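You operate a simulated robot arm through the tools that you are given. There is no shell and no other tool.

The job below is to be done with a simulated robot arm. You get a single attempt, and the scene is never put back.

## Task
Switch the shaker off and put its jar on the high shelf.
Fine: off before the hood opens; close the hood again; leave the stroke dial. Set down upright: what you pick out. Where these are worked on the way, their far stop is far enough and under half their travel is too little: clear hood.
Where things are to end (x, y in the base frame): clear jar within 0.06 m of [0.76, -0.73].

The check looks at the end state, three seconds after you hand in, the way a careful person would. Anything else that was tipped, shoved, dropped, spilled or broken makes it a failure.

## Robot
A 6-joint arm with a two-finger gripper, fixed in place. Base frame: the origin is at the foot of the arm, x ahead of it, y to its left, z up; the work surface is at about z = 0.86. Readings come in m, rad, newtons and seconds.
Its first joint turns from -2.897 to 2.897 rad. Payload 2.45 kg.
The TCP is the grasp point between the finger pads, 0.02 m short of the fingertips. In the tool frame z runs along the fingers and y along their closing line. The gripper opens to 0.14 m. The gripper's body begins 0.168 m behind the TCP.
Orientation is told as [roll, pitch, yaw] about the base's x, y, z axes, in that order, counted from this pose: with the fingers straight down and closing along the base's y, the tool's x points along the base's -x, its y along +y and its z along -z.

## Interface
- The arm moves only by the tool arm_command. Its argument "increments" is a list of rows, each an object of numbers (a shift or turn left out is 0, a gripper value left out holds the last): "ax", "ay", "az": the turn, a rotation vector about the tool's x, y, z in rad; "dx", "dy", "dz": the shift along the tool's x, y, z in m; "fingers": the opening in per cent of the stroke, from 0 (shut) to 100 (fully open). In form: [{"ax": .., "ay": .., "az": .., "dx": .., "dy": .., "dz": .., "fingers": ..}, ...]. A call has 1 to 20 rows; each row shifts and turns the commanded pose from where the row before left it, along the tool's axes as they then stand. Rows are played at 5 a second. More than 0.05 m and 0.15 rad between two rows, or a gripper value outside its range, and nothing of the call is played. Where a pose cannot be reached the arm comes as near as it can. A force on the tool above 90 N (or 10 N above the force at the start of the call, whichever is more), or a blocked arm, ends the call early, and 0.2 s more pass. Each finger travels about 0.045 m/s and halts on what it meets, pressing with about 40 N; the grip force reading is that of the motor and also rises with nothing between the fingers. The clock runs only during rows and for 0.2 s after the last one: add rows that do not move to give the fingers time. The reply holds the time, the measured pose of the TCP, the force on the tool along the base axes, the opening and the grip force, in the units named above and with some noise, with the torque about the TCP (base axes, N m) and any sound that the robot's microphone picked up, and new pictures: "views" is both (left out), scene, wrist or none.
- Cameras (640 x 400 px; columns grow to the right, rows downward): "scene" is fixed at [0.0507, 0.5005, 1.5735]; the picture's right is [-0.75, -0.66, 0.00], its down [-0.25, 0.29, -0.92] and it looks along [0.61, -0.70, -0.38] (base axes); focal length 368 px, centre (320, 200). "wrist" rides on the gripper at [0.078, 0.011, -0.209] in the tool frame; the picture's right is [-0.14, 0.99, 0.00], its down [-0.92, -0.13, -0.37] and it looks along [-0.36, -0.05, 0.93] (tool axes); focal length 280 px, centre (320, 200). There is no depth. A picture from a camera that has moved, and an enlarged one, comes with that camera's place and axes in the base frame and with its lens.
- zoom(camera, box): a new picture of the part [left, top, right, bottom] of that camera's present view, enlarged. No time passes.
- close_job(): hands the job in; it is judged then, once.

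Nothing tells you positions but the pictures and the camera data. Unless the task says otherwise, let go and move clear before handing in.

The tools are called after "Call:" as name(argument=value, ...) on one line, values as JSON. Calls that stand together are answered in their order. arm_command: Moves the arm, as the interface text tells. Its arguments: {"type":"object","properties":{"increments":{"type":"array"},"views":{"type":"string","enum":["both","scene","wrist","none"]}},"required":["increments"]} The other tools are called the same way: zoom (camera, box) takes an enlarged picture of a part of a camera's view; close_job () hands the job in.

At the start:

```text
time_s: 0.0
eef_pos: [0.549, -0.138, 1.4796]
tool_rot: [0.001, -0.001, -0.001]
contact_force: [-0.7, -0.2, -0.9]
ft_torque: [0.02, -0.01, 0.01]
gripper_width: 0.1399
grip_force: 0.1
```

scene: 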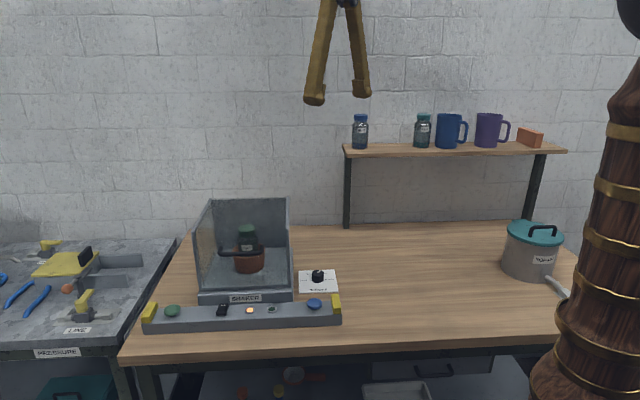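
wrist: 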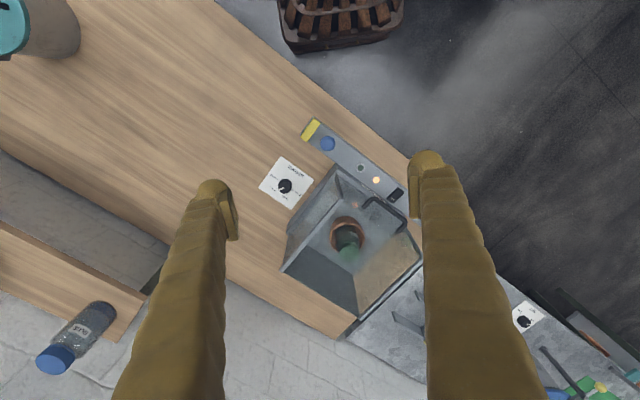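

I see a shaker in a clear hooded box on the bench with a control bar in front of it (green button, black switch, lamp, blue button), a dial plate to its right, and a high shelf with jars and mugs. I'll look closer before moving.

Call:
zoom(camera="scene", box=[130, 180, 350, 340])

Call:
zoom(camera="wrist", box=[240, 100, 460, 330])

Call:
zoom(camera="scene", box=[330, 90, 580, 240])

Call:
zoom(camera="scene", box=[140, 280, 350, 340])

```text
2.50 times, centred on (240, 260) of scene
camera zoom: at [0.0507, 0.5005, 1.5735], right [-0.75, -0.66, 0.0], down [-0.25, 0.29, -0.92], along [0.61, -0.7, -0.38], focal length 920 px, centre (520, 50)
```

zoom: 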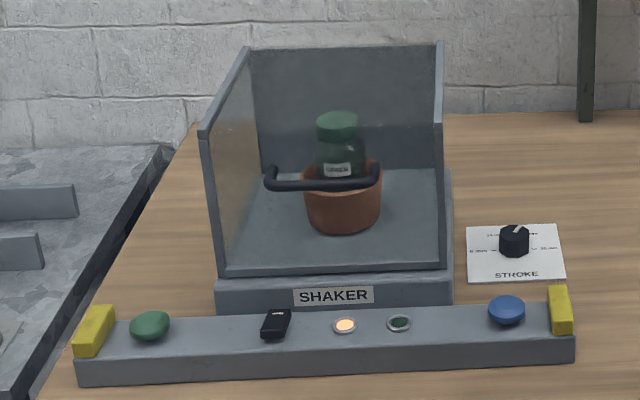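

```text
1.74 times, centred on (350, 215) of wrist
camera zoom: at [0.4697, -0.1275, 1.6898], right [0.14, 0.99, 0.0], down [0.92, -0.13, 0.37], along [0.37, -0.05, -0.93], focal length 488 px, centre (268, 174)
```

zoom: 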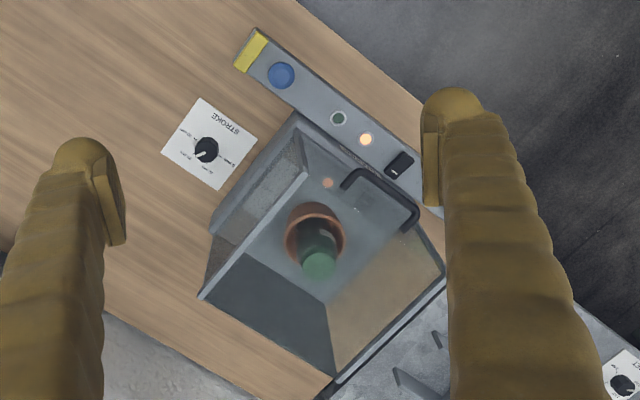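

```text
2.56 times, centred on (455, 165) of scene
camera zoom: at [0.0507, 0.5005, 1.5735], right [-0.75, -0.66, 0.0], down [-0.25, 0.29, -0.92], along [0.61, -0.7, -0.38], focal length 942 px, centre (-26, 290)
```

zoom: 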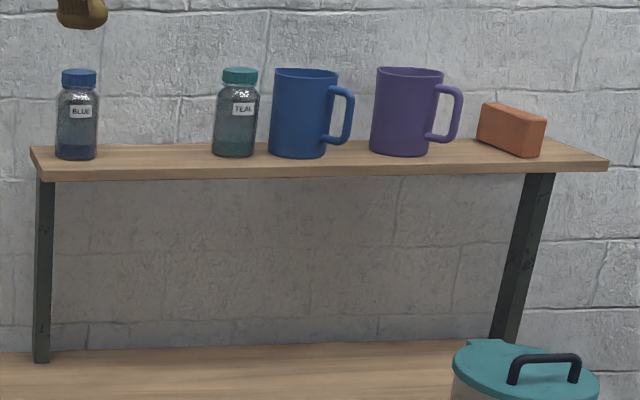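

```text
3.05 times, centred on (245, 310) of scene
camera zoom: at [0.0507, 0.5005, 1.5735], right [-0.75, -0.66, 0.0], down [-0.25, 0.29, -0.92], along [0.61, -0.7, -0.38], focal length 1122 px, centre (549, -135)
```

zoom: 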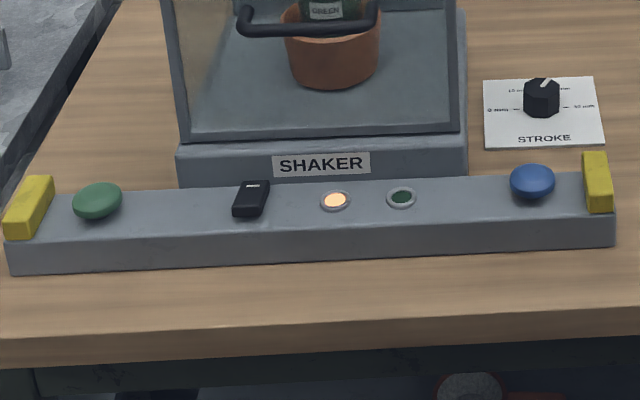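

The jar labelled GREEN sits in a pot inside the hood. The handle bar is at about (0.77, 0.00, 1.07) on the front, and the control bar runs from about (0.90, 0.15) to (0.62, -0.13). I'll yaw the tool to match the bench and go closer to read the controls and work out how the hood opens.

Call:
arm_command(increments=[{"az": 0.131}, {"az": 0.131}, {"az": 0.131}, {"az": 0.131}, {"az": 0.131}, {"az": 0.13}, {"dx": 0.0015, "dy": 0.0282, "dz": 0.0325}, {"dx": 0.0015, "dy": 0.0282, "dz": 0.0325}, {"dx": 0.0015, "dy": 0.0282, "dz": 0.0325}, {"dx": 0.0015, "dy": 0.0282, "dz": 0.0325}, {"dx": 0.0015, "dy": 0.0282, "dz": 0.0325}, {"dx": 0.0015, "dy": 0.0282, "dz": 0.0325}, {"dx": 0.0015, "dy": 0.0282, "dz": 0.0325}, {"dx": 0.0015, "dy": 0.0282, "dz": 0.0325}, {}])

```text
time_s: 3.2
eef_pos: [0.6984, 0.0326, 1.2184]
tool_rot: [0.0, -0.002, -0.785]
contact_force: [0.3, -0.3, 0.1]
ft_torque: [-0.03, 0.0, -0.01]
gripper_width: 0.1399
grip_force: 0.0
camera wrist: at [0.65, 0.0954, 1.428], right [0.8, 0.6, 0.0], down [0.56, -0.74, 0.37], along [0.22, -0.29, -0.93], focal length 280 px, centre (320, 200)
```

scene: 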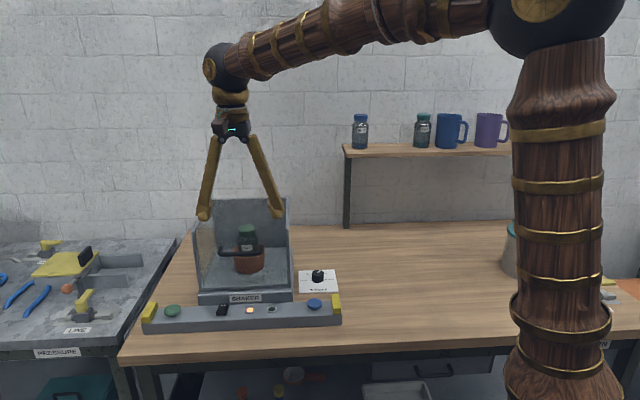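
wrist: 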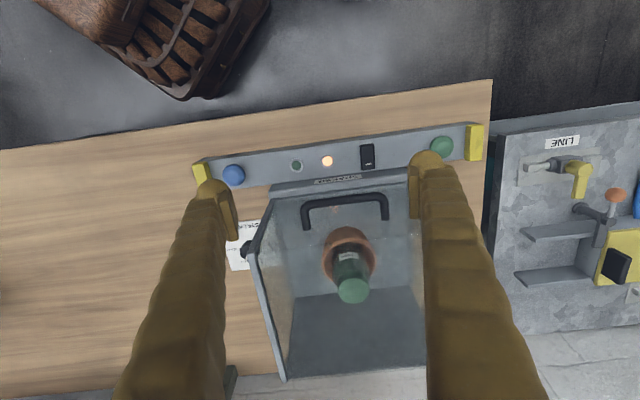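

Call:
zoom(camera="wrist", box=[190, 110, 500, 210])

Call:
zoom(camera="wrist", box=[230, 160, 450, 390])

Call:
zoom(camera="wrist", box=[320, 130, 420, 200])

Call:
zoom(camera="wrist", box=[180, 140, 300, 210])

```text
2.06 times, centred on (345, 160) of wrist
camera zoom: at [0.65, 0.0954, 1.428], right [0.8, 0.6, 0.0], down [0.56, -0.74, 0.37], along [0.22, -0.29, -0.93], focal length 579 px, centre (268, 283)
```

zoom: 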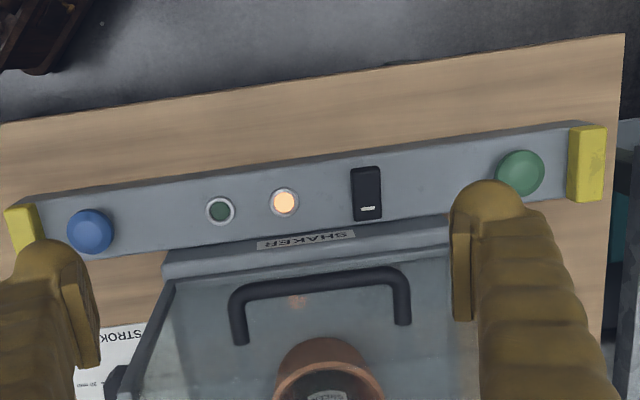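

```text
1.74 times, centred on (340, 275) of wrist
camera zoom: at [0.65, 0.0954, 1.428], right [0.8, 0.6, 0.0], down [0.56, -0.74, 0.37], along [0.22, -0.29, -0.93], focal length 488 px, centre (285, 70)
```

zoom: 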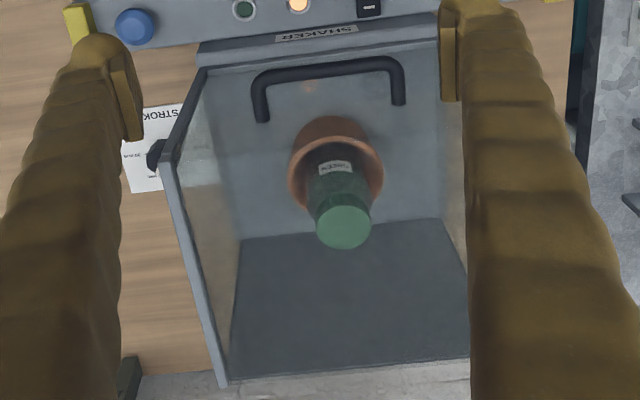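

```text
5.71 times, centred on (370, 165) of wrist
camera zoom: at [0.65, 0.0954, 1.428], right [0.8, 0.6, 0.0], down [0.56, -0.74, 0.37], along [0.22, -0.29, -0.93], focal length 1602 px, centre (34, 400)
```

zoom: 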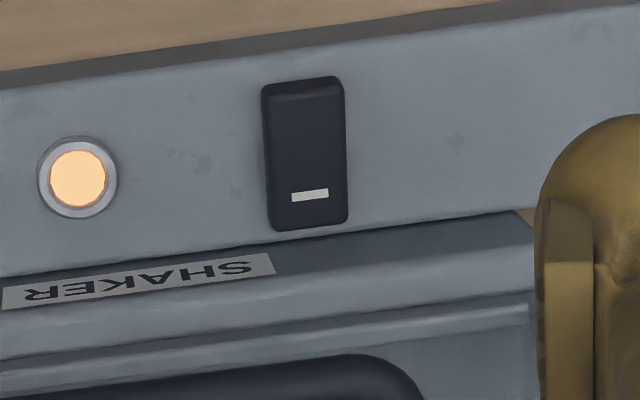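

```text
5.33 times, centred on (240, 175) of wrist
camera zoom: at [0.65, 0.0954, 1.428], right [0.8, 0.6, 0.0], down [0.56, -0.74, 0.37], along [0.22, -0.29, -0.93], focal length 1495 px, centre (747, 333)
```

zoom: 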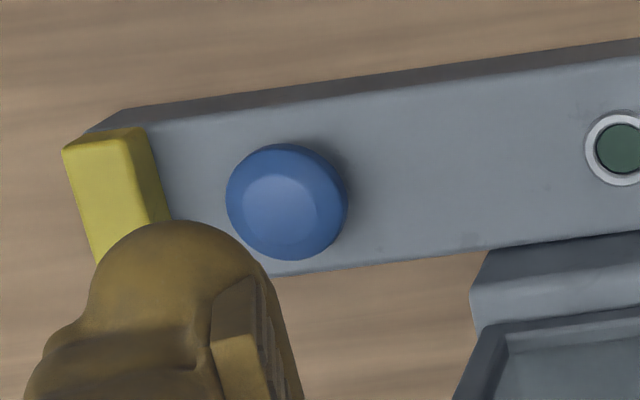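

Call:
zoom(camera="scene", box=[205, 290, 285, 330])

Call:
zoom(camera="scene", box=[290, 260, 350, 330])

Call:
zoom(camera="scene", box=[185, 185, 305, 305])

Call:
zoom(camera="wrist", box=[480, 110, 640, 320])

```text
8.00 times, centred on (245, 310) of scene
camera zoom: at [0.0507, 0.5005, 1.5735], right [-0.75, -0.66, 0.0], down [-0.25, 0.29, -0.92], along [0.61, -0.7, -0.38], focal length 2944 px, centre (920, -680)
```

zoom: 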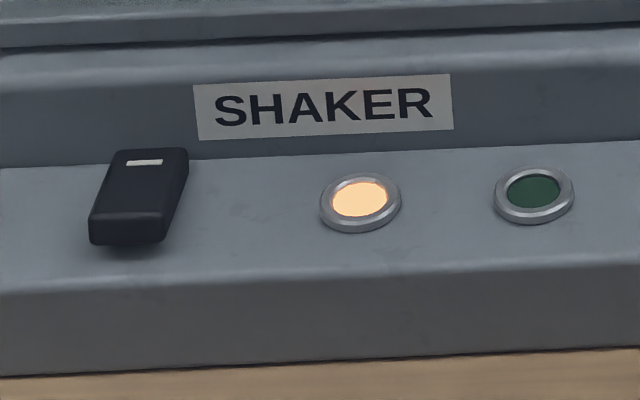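

```text
5.71 times, centred on (320, 295) of scene
camera zoom: at [0.0507, 0.5005, 1.5735], right [-0.75, -0.66, 0.0], down [-0.25, 0.29, -0.92], along [0.61, -0.7, -0.38], focal length 2103 px, centre (320, -343)
```

zoom: 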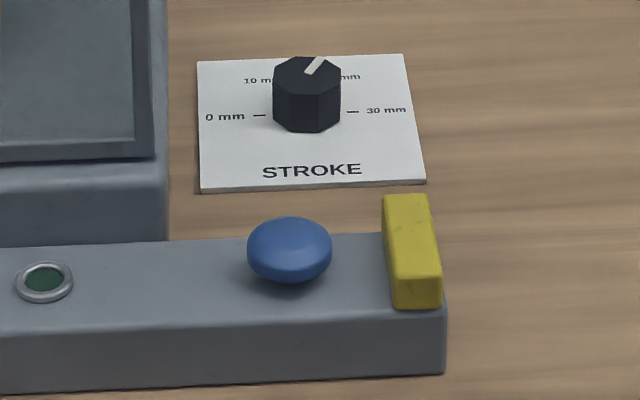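

```text
3.33 times, centred on (245, 245) of scene
camera zoom: at [0.0507, 0.5005, 1.5735], right [-0.75, -0.66, 0.0], down [-0.25, 0.29, -0.92], along [0.61, -0.7, -0.38], focal length 1227 px, centre (570, 50)
```

zoom: 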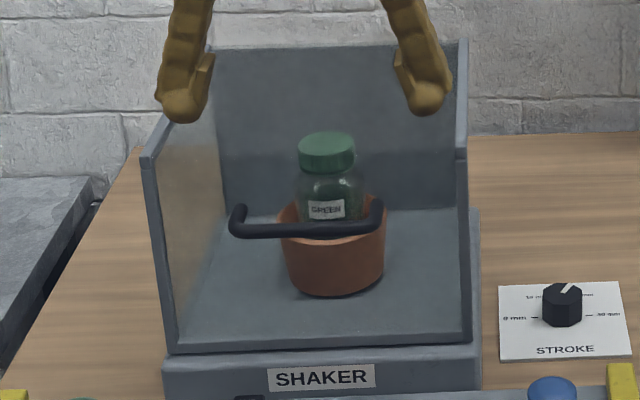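

```text
1.90 times, centred on (560, 215) of wrist
camera zoom: at [0.65, 0.0954, 1.428], right [0.8, 0.6, 0.0], down [0.56, -0.74, 0.37], along [0.22, -0.29, -0.93], focal length 534 px, centre (-137, 171)
```

zoom: 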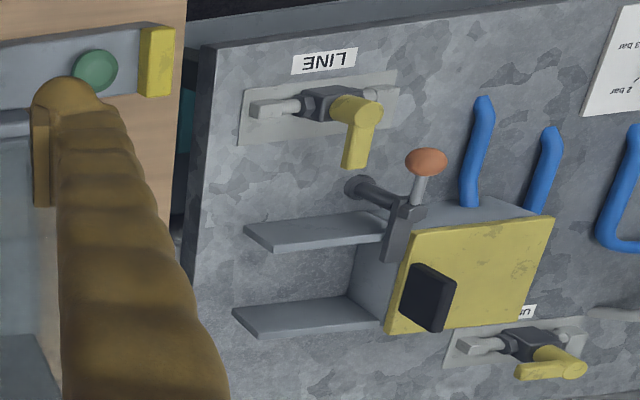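

The rocker by the "SHAKER" label has its front end raised and its marked back end pressed, and the amber lamp is lit. It sits at about (0.80, 0.054), just clear of the handle. I'll shut the fingers and come down above its front end to check alignment.

Call:
arm_command(increments=[{"dx": -0.0047, "dy": 0.0107, "fingers": 0}, {"dx": -0.0047, "dy": 0.0107}, {"dx": -0.0047, "dy": 0.0107}, {"dx": -0.0047, "dy": 0.0107}, {"dx": -0.0047, "dy": 0.0107}, {"dx": -0.0047, "dy": 0.0107}, {"dx": -0.0047, "dy": 0.0107}, {"dx": -0.0047, "dy": 0.0107}, {"dz": 0.033}, {"dz": 0.033}, {"dz": 0.033}, {"dz": 0.033}, {"dz": 0.033}, {"dz": 0.033}, {}])

```text
time_s: 6.4
eef_pos: [0.7851, 0.0609, 1.0217]
tool_rot: [0.0, 0.0, -0.786]
contact_force: [0.4, 0.2, 0.4]
ft_torque: [-0.01, -0.03, 0.02]
gripper_width: 0.0001
grip_force: 29.1
camera wrist: at [0.7363, 0.1239, 1.2313], right [0.8, 0.6, 0.0], down [0.56, -0.74, 0.37], along [0.22, -0.29, -0.93], focal length 280 px, centre (320, 200)
```

scene: 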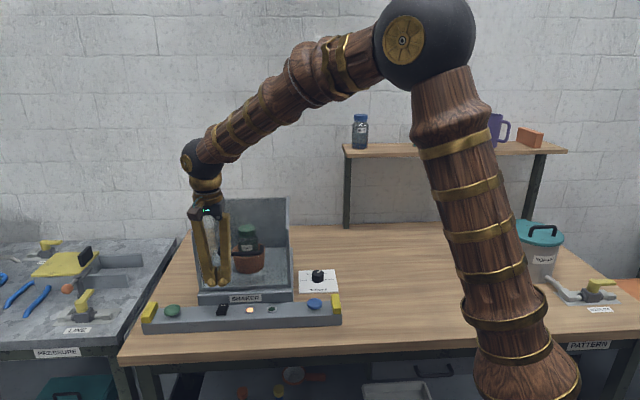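
wrist: 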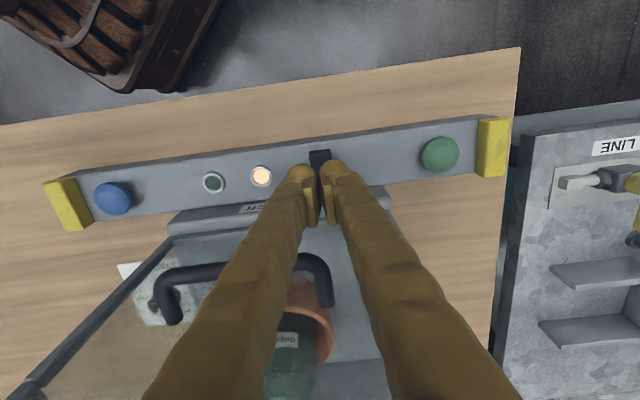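

Call:
zoom(camera="wrist", box=[270, 120, 370, 220])

Call:
zoom(camera="scene", box=[180, 190, 300, 330])

```text
4.00 times, centred on (320, 170) of wrist
camera zoom: at [0.7363, 0.1239, 1.2313], right [0.8, 0.6, 0.0], down [0.56, -0.74, 0.37], along [0.22, -0.29, -0.93], focal length 1122 px, centre (320, 320)
```

zoom: 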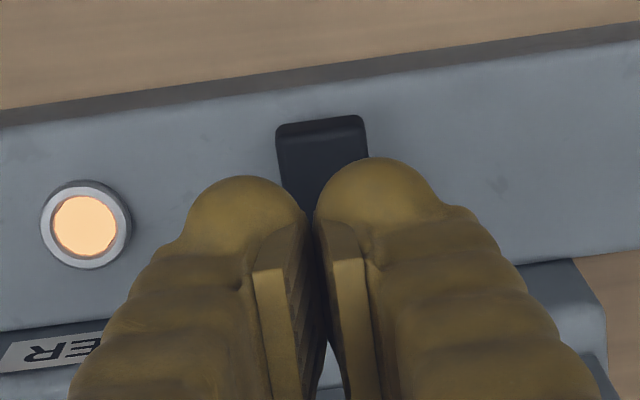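

```text
2.86 times, centred on (240, 260) of scene
camera zoom: at [0.0507, 0.5005, 1.5735], right [-0.75, -0.66, 0.0], down [-0.25, 0.29, -0.92], along [0.61, -0.7, -0.38], focal length 1051 px, centre (549, 29)
```

zoom: 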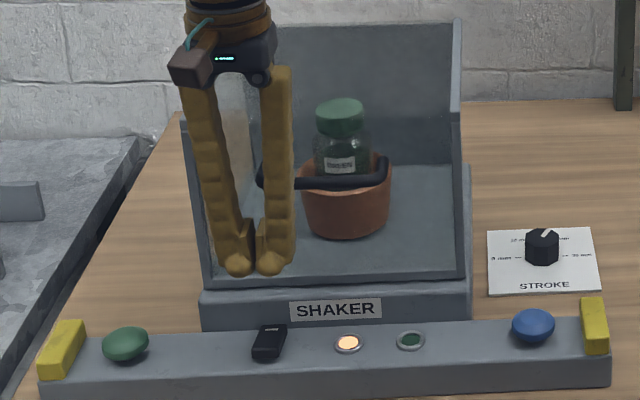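

Call:
arm_command(increments=[{"dx": 0.009, "dz": 0.02}, {"dz": 0.025}, {"dz": 0.02}, {"dz": 0.005}, {}])

Call:
zoom(camera="wrist", box=[270, 120, 370, 220])

Call:
zoom(camera="scene", box=[180, 220, 300, 330])

```text
time_s: 7.6
eef_pos: [0.7792, 0.0688, 0.9525]
tool_rot: [0.001, -0.002, -0.786]
contact_force: [1.0, -0.8, 0.8]
ft_torque: [0.0, -0.02, 0.0]
gripper_width: 0.0
grip_force: 29.4
camera wrist: at [0.731, 0.1311, 1.1627], right [0.8, 0.6, 0.0], down [0.56, -0.74, 0.37], along [0.22, -0.29, -0.93], focal length 280 px, centre (320, 200)
```

scene: 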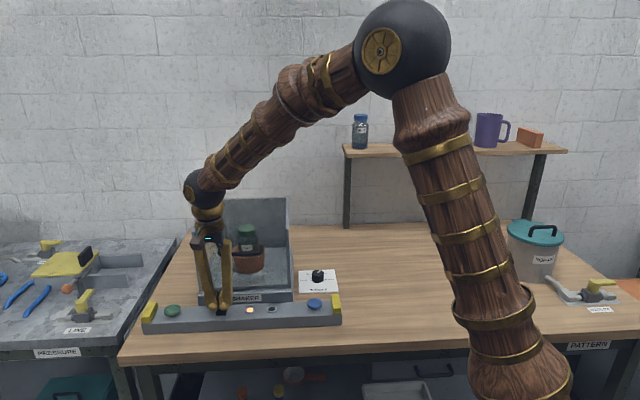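
wrist: 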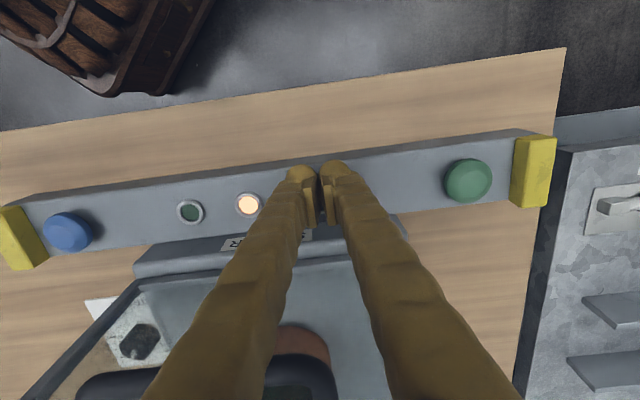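

```text
4.00 times, centred on (320, 170) of wrist
camera zoom: at [0.731, 0.1311, 1.1627], right [0.8, 0.6, 0.0], down [0.56, -0.74, 0.37], along [0.22, -0.29, -0.93], focal length 1122 px, centre (320, 320)
```

zoom: 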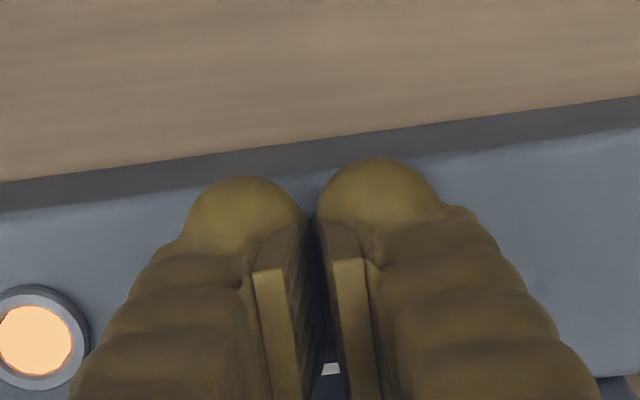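

```text
3.64 times, centred on (240, 275) of scene
camera zoom: at [0.0507, 0.5005, 1.5735], right [-0.75, -0.66, 0.0], down [-0.25, 0.29, -0.92], along [0.61, -0.7, -0.38], focal length 1338 px, centre (611, -73)
```

zoom: 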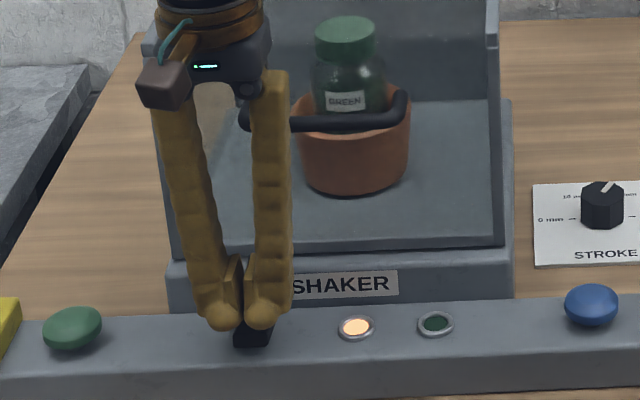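

Call:
arm_command(increments=[{"dz": 0.004}, {"dz": 0.004}, {"dz": 0.004}, {}], views="wrist")

```text
time_s: 8.6
eef_pos: [0.7807, 0.0687, 0.9419]
tool_rot: [-0.003, -0.003, -0.786]
contact_force: [0.3, -0.2, 0.7]
ft_torque: [0.0, 0.0, 0.02]
gripper_width: 0.0
grip_force: 29.6
camera wrist: at [0.7321, 0.1317, 1.1517], right [0.8, 0.6, 0.0], down [0.56, -0.74, 0.37], along [0.22, -0.29, -0.93], focal length 280 px, centre (320, 200)
```

wrist: 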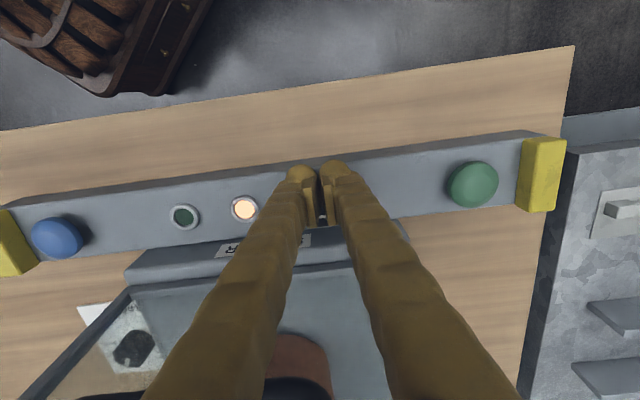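

Call:
arm_command(increments=[{"dz": 0.004}, {"dz": 0.004}, {"dz": 0.004}, {}], views="wrist")

Call:
zoom(camera="scene", box=[180, 240, 300, 330])

```text
time_s: 9.6
eef_pos: [0.7804, 0.07, 0.9329]
tool_rot: [0.006, -0.004, -0.786]
contact_force: [-10.5, 1.9, 20.8]
ft_torque: [-0.17, 0.04, -0.11]
gripper_width: 0.0061
grip_force: 29.5
heard: click
stopped in row 4: the force on the tool passed its limit at 95 N (the readings are from after the stop); the commanded pose is now the measured one
camera wrist: at [0.7323, 0.1325, 1.1424], right [0.8, 0.6, 0.0], down [0.56, -0.74, 0.37], along [0.23, -0.29, -0.93], focal length 280 px, centre (320, 200)
```

wrist: 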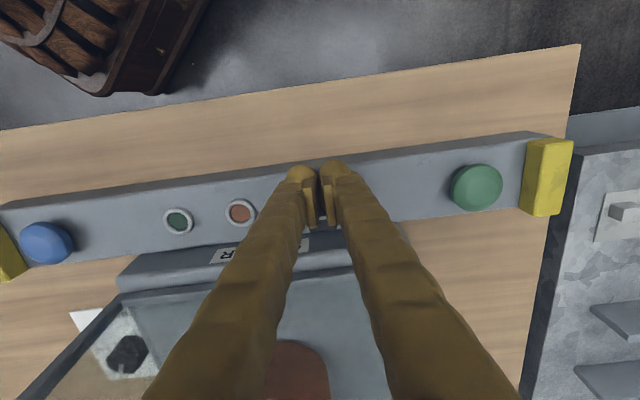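

```text
4.44 times, centred on (240, 285) of scene
camera zoom: at [0.0507, 0.5005, 1.5735], right [-0.75, -0.66, 0.0], down [-0.25, 0.29, -0.92], along [0.61, -0.7, -0.38], focal length 1636 px, centre (676, -178)
```

zoom: 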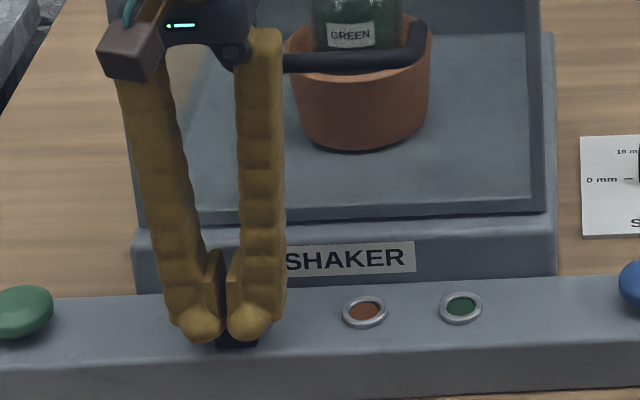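

A click was heard and the amber lamp went out, so the shaker is off. I'll back straight up and check the rocker and lamps again.

Call:
arm_command(increments=[{"dz": -0.01}, {"dz": -0.03}, {"dz": -0.04}, {"dz": -0.04}, {"dz": -0.04}, {"dz": -0.04, "dx": 0.02}, {"dz": -0.04, "dx": 0.04}, {"dx": 0.04}, {}])

Call:
zoom(camera="scene", box=[190, 270, 300, 330])

Call:
zoom(camera="wrist", box=[200, 130, 480, 300])

```text
refused: row 7 steps farther than a row can; nothing moved
```

```text
5.82 times, centred on (245, 300) of scene
camera zoom: at [0.0507, 0.5005, 1.5735], right [-0.75, -0.66, 0.0], down [-0.25, 0.29, -0.92], along [0.61, -0.7, -0.38], focal length 2141 px, centre (756, -382)
```

zoom: 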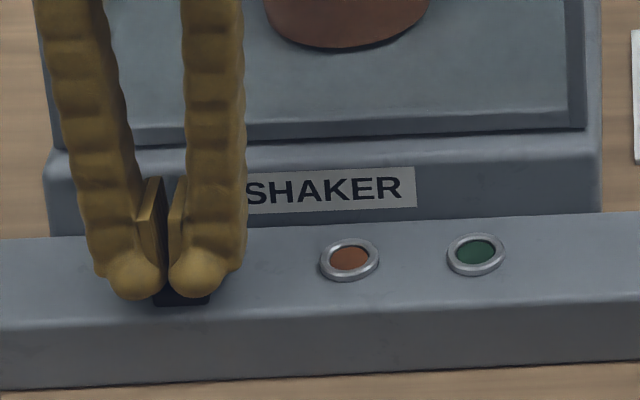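

```text
2.29 times, centred on (340, 215) of wrist
camera zoom: at [0.7323, 0.1325, 1.1424], right [0.8, 0.6, 0.0], down [0.56, -0.74, 0.37], along [0.23, -0.29, -0.93], focal length 641 px, centre (274, 166)
```

zoom: 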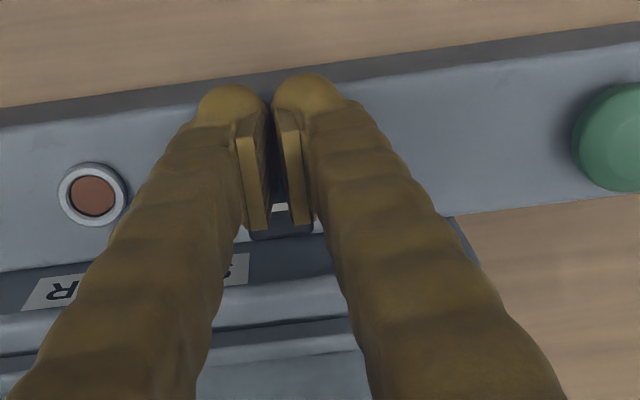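

The lamp is dark and the rocker's front end is down. The retreat was refused because one row was too long, so I'll repeat it with shorter steps.

Call:
arm_command(increments=[{"dz": -0.01}, {"dz": -0.03}, {"dz": -0.04}, {"dz": -0.04}, {"dz": -0.04}, {"dz": -0.04, "dx": 0.02}, {"dz": -0.03, "dx": 0.03}, {"dx": 0.04}, {}])

Call:
zoom(camera="scene", box=[190, 270, 300, 330])

Call:
zoom(camera="wrist", box=[200, 130, 480, 300])

Call:
zoom(camera="scene", box=[185, 185, 305, 305])

```text
time_s: 11.6
eef_pos: [0.7157, 0.1349, 1.1628]
tool_rot: [0.002, -0.006, -0.785]
contact_force: [0.4, 0.2, 0.7]
ft_torque: [0.03, -0.02, -0.01]
gripper_width: 0.0001
grip_force: 29.4
camera wrist: at [0.667, 0.1972, 1.3724], right [0.8, 0.6, 0.0], down [0.56, -0.74, 0.37], along [0.23, -0.29, -0.93], focal length 280 px, centre (320, 200)
```

scene: 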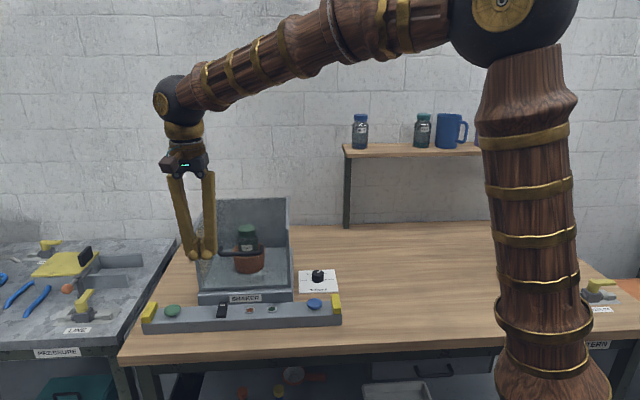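
wrist: 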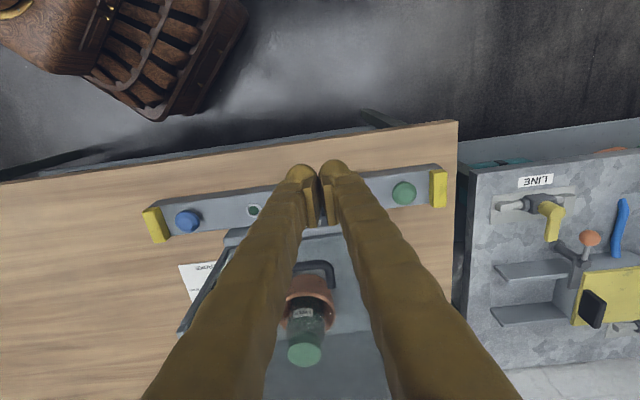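

```text
5.82 times, centred on (245, 300) of scene
camera zoom: at [0.0507, 0.5005, 1.5735], right [-0.75, -0.66, 0.0], down [-0.25, 0.29, -0.92], along [0.61, -0.7, -0.38], focal length 2141 px, centre (756, -382)
```

zoom: 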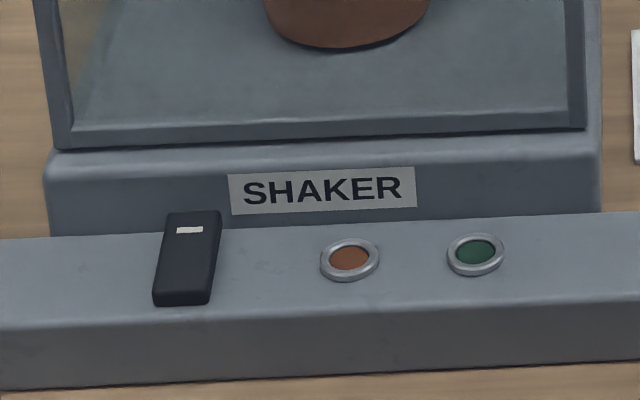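

```text
2.29 times, centred on (340, 215) of wrist
camera zoom: at [0.667, 0.1972, 1.3724], right [0.8, 0.6, 0.0], down [0.56, -0.74, 0.37], along [0.23, -0.29, -0.93], focal length 641 px, centre (274, 166)
```

zoom: 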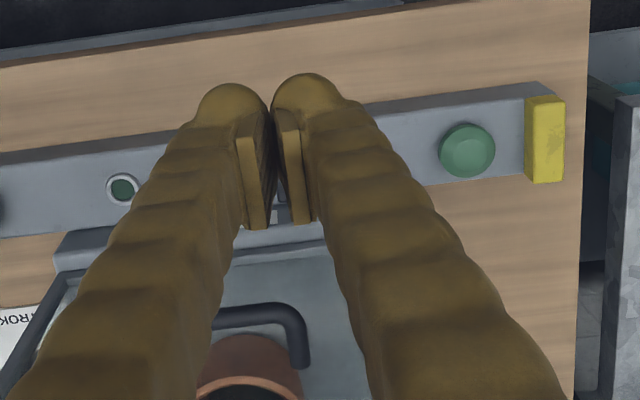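

```text
3.33 times, centred on (245, 245) of scene
camera zoom: at [0.0507, 0.5005, 1.5735], right [-0.75, -0.66, 0.0], down [-0.25, 0.29, -0.92], along [0.61, -0.7, -0.38], focal length 1227 px, centre (570, 50)
```

zoom: 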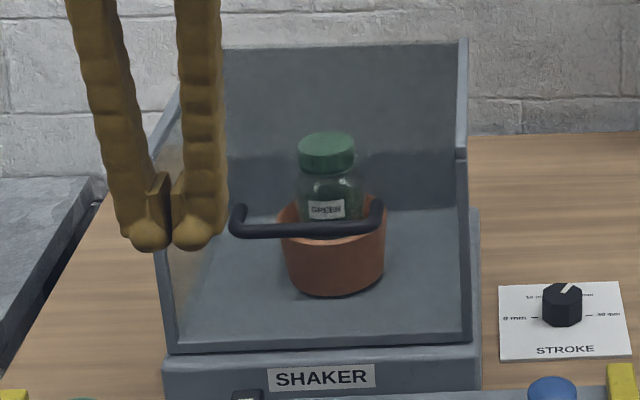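

The shaker is off: front of the rocker down, lamp dark. Next I need to see how the hood is built and hinged, so I'll open the fingers and tilt the tool to look at its front face.

Call:
arm_command(increments=[{"ay": -0.14, "fingers": 100}, {"ay": -0.14}, {"ay": -0.14}, {"ay": -0.14}, {"ay": -0.14}, {}, {}, {}])

Call:
zoom(camera="wrist", box=[180, 50, 460, 350])

```text
time_s: 13.4
eef_pos: [0.7185, 0.1338, 1.1616]
tool_rot: [0.003, -0.703, -0.787]
contact_force: [-0.3, 0.2, -0.1]
ft_torque: [0.0, 0.03, 0.03]
gripper_width: 0.1399
grip_force: 0.0
camera wrist: at [0.586, 0.2781, 1.2716], right [0.77, 0.63, 0.09], down [0.24, -0.42, 0.88], along [0.59, -0.66, -0.47], focal length 280 px, centre (320, 200)
```

scene: 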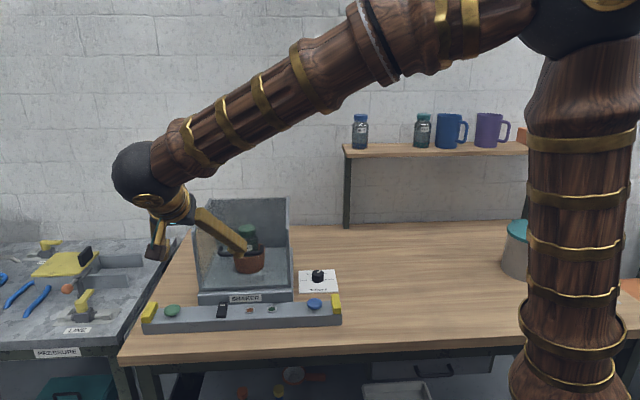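
wrist: 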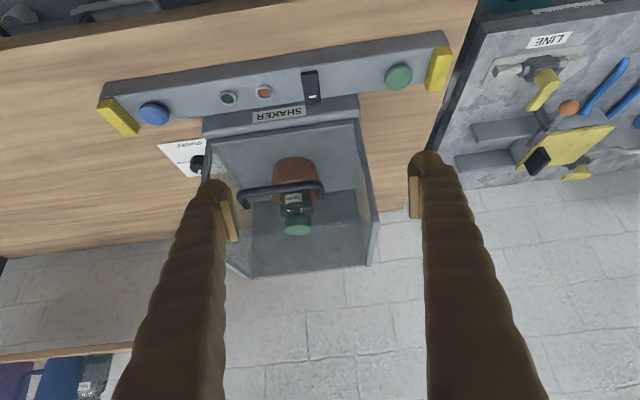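

```text
1.33 times, centred on (320, 200) of wrist
camera zoom: at [0.586, 0.2781, 1.2716], right [0.77, 0.63, 0.09], down [0.24, -0.42, 0.88], along [0.59, -0.66, -0.47], focal length 374 px, centre (320, 200)
```

zoom: 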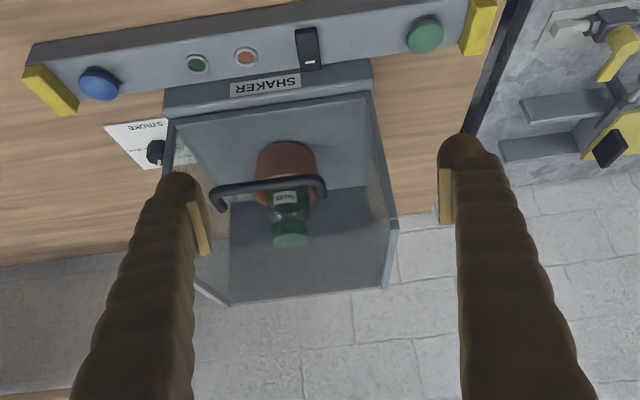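

Call:
zoom(camera="wrist", box=[190, 90, 400, 290])

Call:
zoom(camera="wrist", box=[230, 160, 340, 250])

Call:
zoom(camera="wrist", box=[330, 90, 400, 290])

```text
2.00 times, centred on (295, 190) of wrist
camera zoom: at [0.586, 0.2781, 1.2716], right [0.77, 0.63, 0.09], down [0.24, -0.42, 0.88], along [0.59, -0.66, -0.47], focal length 561 px, centre (370, 220)
```

zoom: 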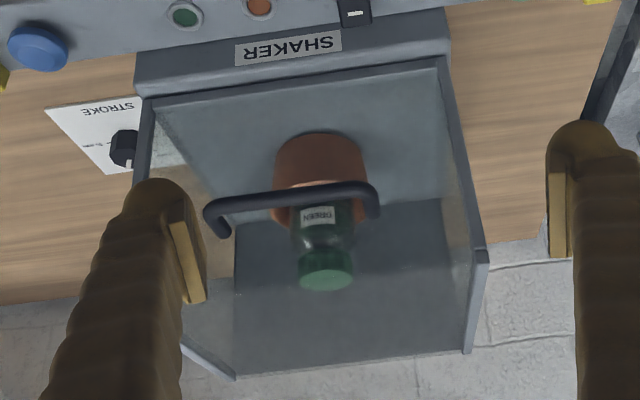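

```text
4.44 times, centred on (285, 205) of wrist
camera zoom: at [0.586, 0.2781, 1.2716], right [0.77, 0.63, 0.09], down [0.24, -0.42, 0.88], along [0.59, -0.66, -0.47], focal length 1246 px, centre (476, 178)
```

zoom: 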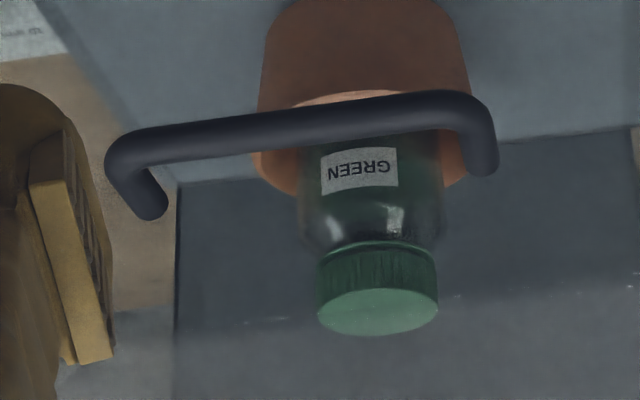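

```text
2.00 times, centred on (365, 190) of wrist
camera zoom: at [0.586, 0.2781, 1.2716], right [0.77, 0.63, 0.09], down [0.24, -0.42, 0.88], along [0.59, -0.66, -0.47], focal length 561 px, centre (230, 220)
```

zoom: 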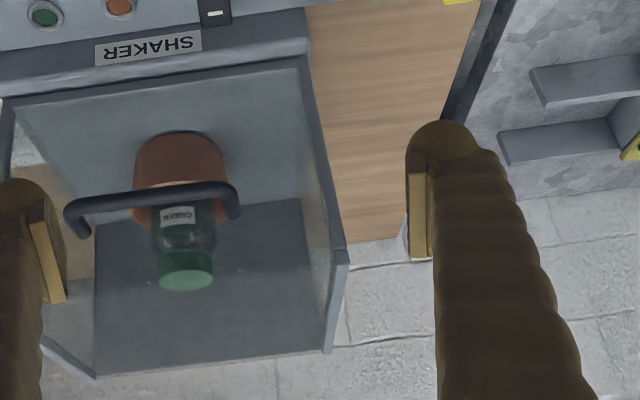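

The hood is a clear front and top with a handle bar centred at about (0.766, -0.003, 1.070), roughly 33 mm off the front panel. It probably hinges at the back edge. I'll turn the tool to point back and 30° down, with the fingers closing across the bar.

Call:
arm_command(increments=[{"ay": -0.115, "fingers": 36}, {"ay": -0.115}, {"ay": -0.115}, {"az": -0.1428}, {"az": -0.1428}, {"az": -0.1428}, {"az": -0.1428}, {"az": -0.1428}, {"az": -0.1428}, {"az": -0.1428}, {"az": -0.1428}, {"az": -0.1428}, {"az": -0.1428}, {"az": -0.1428}, {}, {}])

```text
time_s: 16.8
eef_pos: [0.7168, 0.1342, 1.1603]
tool_rot: [-1.049, -0.002, 0.785]
contact_force: [-0.3, -0.6, 0.4]
ft_torque: [-0.01, 0.03, -0.02]
gripper_width: 0.0506
grip_force: 0.1
camera wrist: at [0.5292, 0.2105, 1.2559], right [-0.25, 0.45, -0.86], down [0.47, 0.83, 0.3], along [0.85, -0.33, -0.42], focal length 280 px, centre (320, 200)
```

scene: 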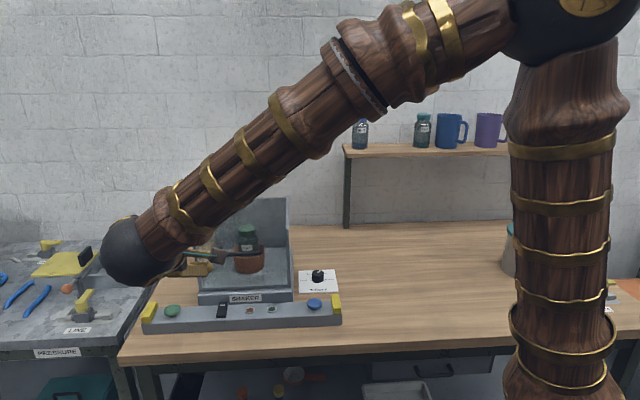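
wrist: 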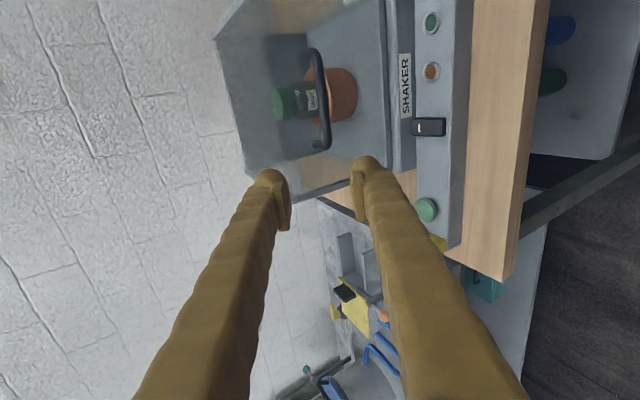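

Call:
arm_command(increments=[{"dx": 0.021, "dy": 0.0041, "dz": 0.0198}, {"dx": 0.021, "dy": 0.0041, "dz": 0.0198}, {"dx": 0.021, "dy": 0.0041, "dz": 0.0198}, {}])

Call:
zoom(camera="wrist", box=[220, 100, 420, 300])

Call:
zoom(camera="scene", box=[150, 190, 310, 310])

```text
time_s: 17.8
eef_pos: [0.7049, 0.0588, 1.1209]
tool_rot: [-1.049, -0.004, 0.785]
contact_force: [0.2, 0.1, 0.9]
ft_torque: [-0.03, -0.02, -0.04]
gripper_width: 0.0506
grip_force: 0.1
camera wrist: at [0.5164, 0.1344, 1.2161], right [-0.25, 0.45, -0.86], down [0.47, 0.83, 0.3], along [0.85, -0.33, -0.42], focal length 280 px, centre (320, 200)
```

scene: 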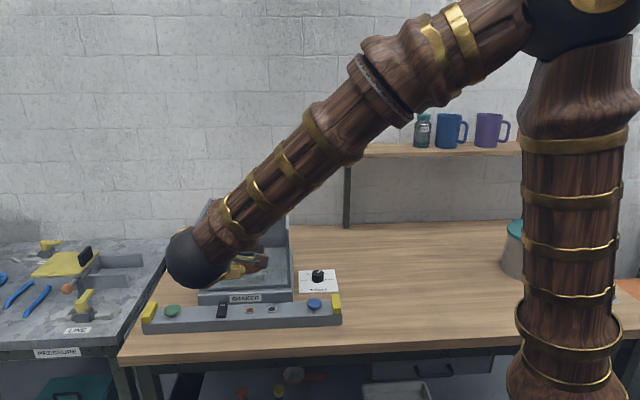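
wrist: 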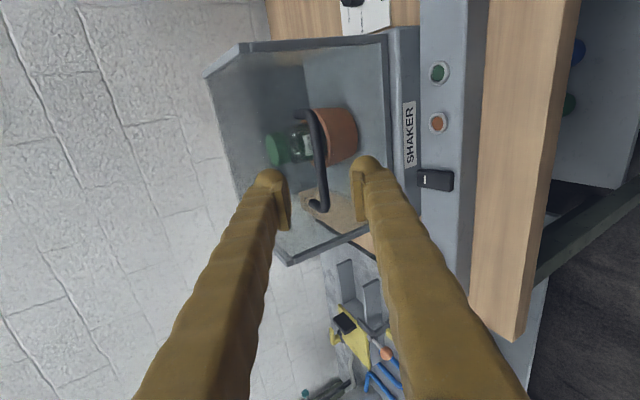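

```text
2.00 times, centred on (320, 200) of wrist
camera zoom: at [0.5164, 0.1344, 1.2161], right [-0.25, 0.45, -0.86], down [0.47, 0.83, 0.3], along [0.85, -0.33, -0.42], focal length 561 px, centre (320, 200)
```

zoom: 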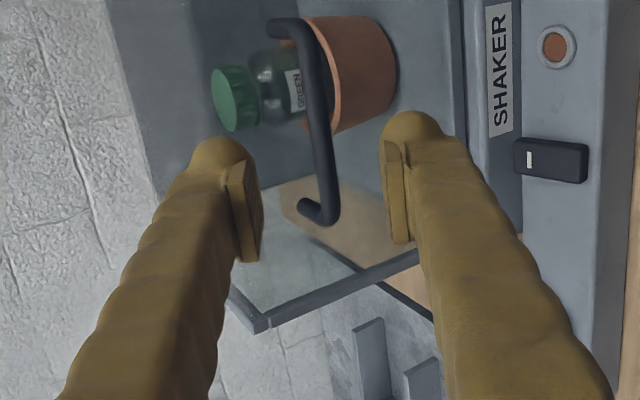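

```text
3.33 times, centred on (230, 250) of scene
camera zoom: at [0.0507, 0.5005, 1.5735], right [-0.75, -0.66, 0.0], down [-0.25, 0.29, -0.92], along [0.61, -0.7, -0.38], focal length 1227 px, centre (620, 33)
```

zoom: 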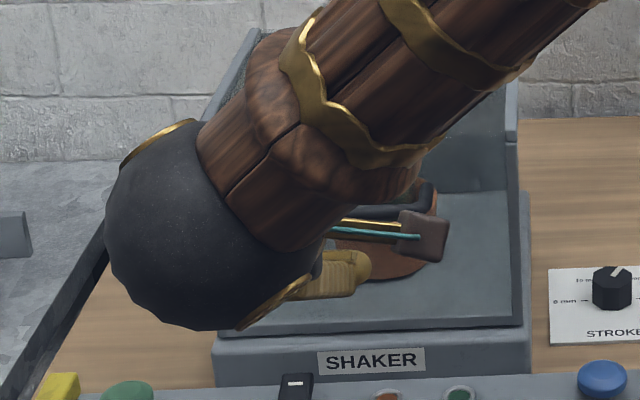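

Call:
arm_command(increments=[{"dz": 0.03}, {"dz": 0.03}, {"dz": 0.02}, {"dz": 0.012}, {}], views="wrist")

Call:
zoom(camera="wrist", box=[220, 80, 420, 280])

```text
time_s: 19.0
eef_pos: [0.7601, 0.0015, 1.0741]
tool_rot: [-1.049, -0.004, 0.787]
contact_force: [0.3, 0.9, -1.4]
ft_torque: [-0.04, 0.01, 0.01]
gripper_width: 0.0502
grip_force: 0.1
camera wrist: at [0.5712, 0.0772, 1.1686], right [-0.25, 0.45, -0.86], down [0.47, 0.83, 0.3], along [0.85, -0.33, -0.42], focal length 280 px, centre (320, 200)
```

wrist: 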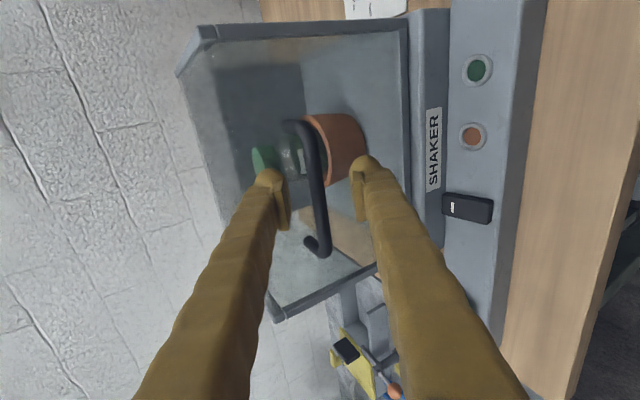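

```text
2.00 times, centred on (320, 180) of wrist
camera zoom: at [0.5712, 0.0772, 1.1686], right [-0.25, 0.45, -0.86], down [0.47, 0.83, 0.3], along [0.85, -0.33, -0.42], focal length 561 px, centre (320, 240)
```

zoom: 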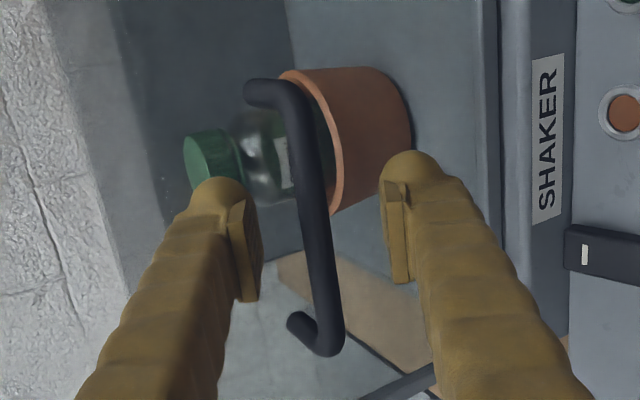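

The bar runs between the fingers at the grasp point. I'll close on it.

Call:
arm_command(increments=[{"fingers": 0}, {}, {}, {}], views="wrist")

Call:
zoom(camera="wrist", box=[220, 80, 420, 280])

```text
time_s: 20.0
eef_pos: [0.7602, 0.0012, 1.0753]
tool_rot: [-1.049, -0.003, 0.786]
contact_force: [13.5, -11.9, 13.7]
ft_torque: [-0.16, 0.13, 0.11]
gripper_width: 0.0071
grip_force: 34.6
camera wrist: at [0.5714, 0.077, 1.1693], right [-0.25, 0.45, -0.86], down [0.47, 0.83, 0.3], along [0.85, -0.33, -0.42], focal length 280 px, centre (320, 200)
```

wrist: 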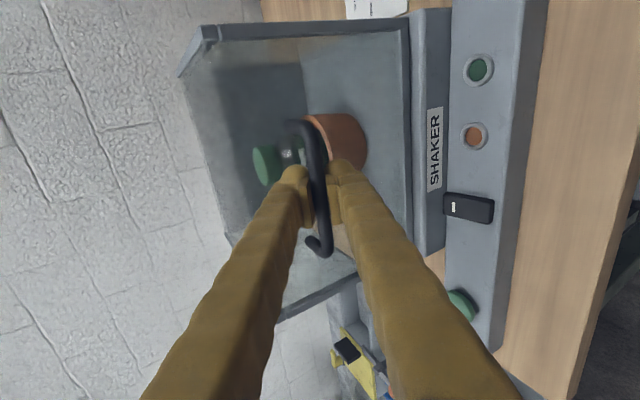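

```text
2.00 times, centred on (320, 180) of wrist
camera zoom: at [0.5714, 0.077, 1.1693], right [-0.25, 0.45, -0.86], down [0.47, 0.83, 0.3], along [0.85, -0.33, -0.42], focal length 561 px, centre (320, 240)
```

zoom: 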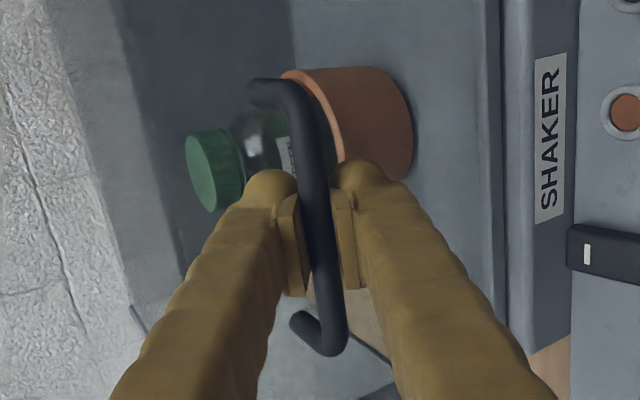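

Call:
arm_command(increments=[{"dy": -0.0087, "dz": -0.005}, {"dy": -0.0087, "dz": -0.005}, {}])

Call:
zoom(camera="scene", box=[180, 180, 310, 310])

Call:
zoom(camera="wrist", box=[160, 0, 460, 300])

```text
time_s: 20.8
eef_pos: [0.7603, 0.0031, 1.0934]
tool_rot: [-1.045, -0.001, 0.784]
contact_force: [7.1, -31.9, -19.9]
ft_torque: [-0.59, 0.62, 0.17]
gripper_width: 0.0105
grip_force: 37.6
camera wrist: at [0.5724, 0.0778, 1.1883], right [-0.25, 0.45, -0.86], down [0.47, 0.83, 0.3], along [0.85, -0.33, -0.42], focal length 280 px, centre (320, 200)
```

scene: 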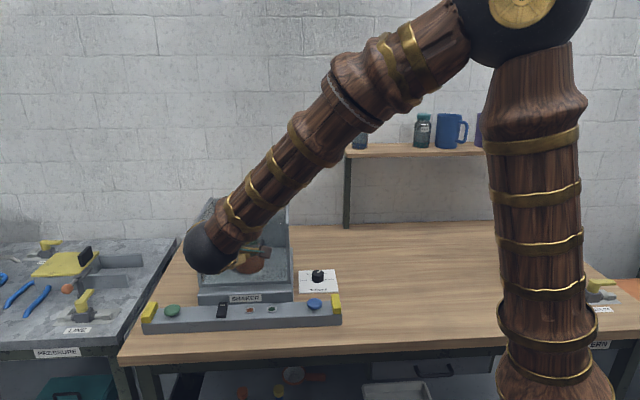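
wrist: 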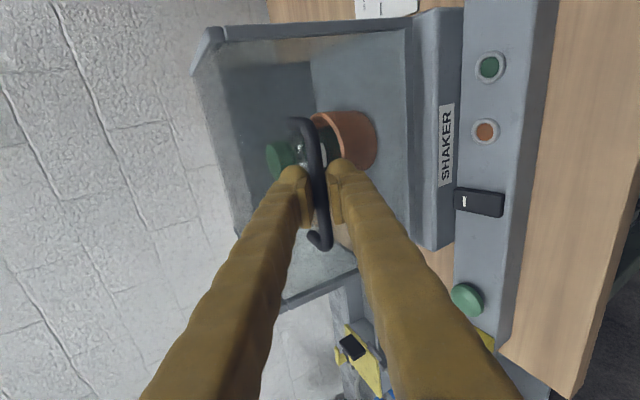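

```text
3.08 times, centred on (245, 245) of scene
camera zoom: at [0.0507, 0.5005, 1.5735], right [-0.75, -0.66, 0.0], down [-0.25, 0.29, -0.92], along [0.61, -0.7, -0.38], focal length 1132 px, centre (551, 62)
```

zoom: 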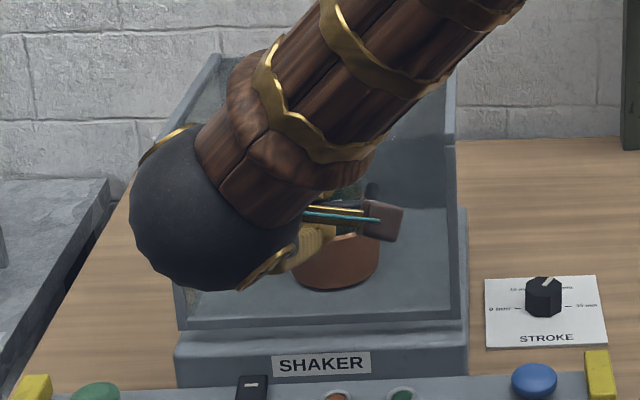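

```text
1.33 times, centred on (310, 150) of wrist
camera zoom: at [0.5724, 0.0778, 1.1883], right [-0.25, 0.45, -0.86], down [0.47, 0.83, 0.3], along [0.85, -0.33, -0.42], focal length 374 px, centre (333, 267)
```

zoom: 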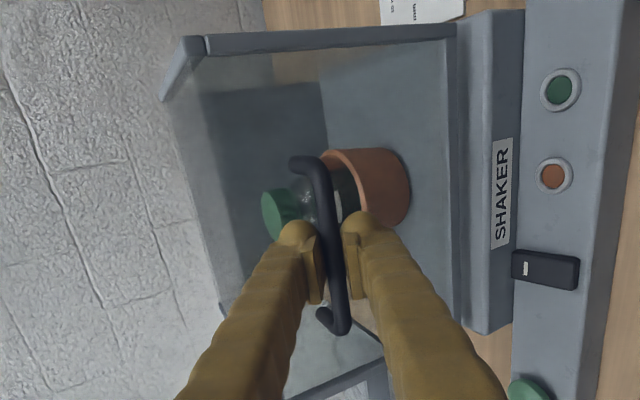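

The hood's lower front edge has lifted off the base while its back top corner stayed put, so it tips back about a low rear hinge. The reaction pulls the tool backward, so I'll follow an arc going up and back.

Call:
arm_command(increments=[{"dy": -0.0045, "dz": 0.0078}, {}], views="none")

```text
time_s: 21.4
eef_pos: [0.7683, -0.0028, 1.0954]
tool_rot: [-1.049, -0.005, 0.788]
contact_force: [-10.6, 20.7, 14.3]
ft_torque: [-0.09, 0.08, 0.11]
gripper_width: 0.0071
grip_force: 36.2
```

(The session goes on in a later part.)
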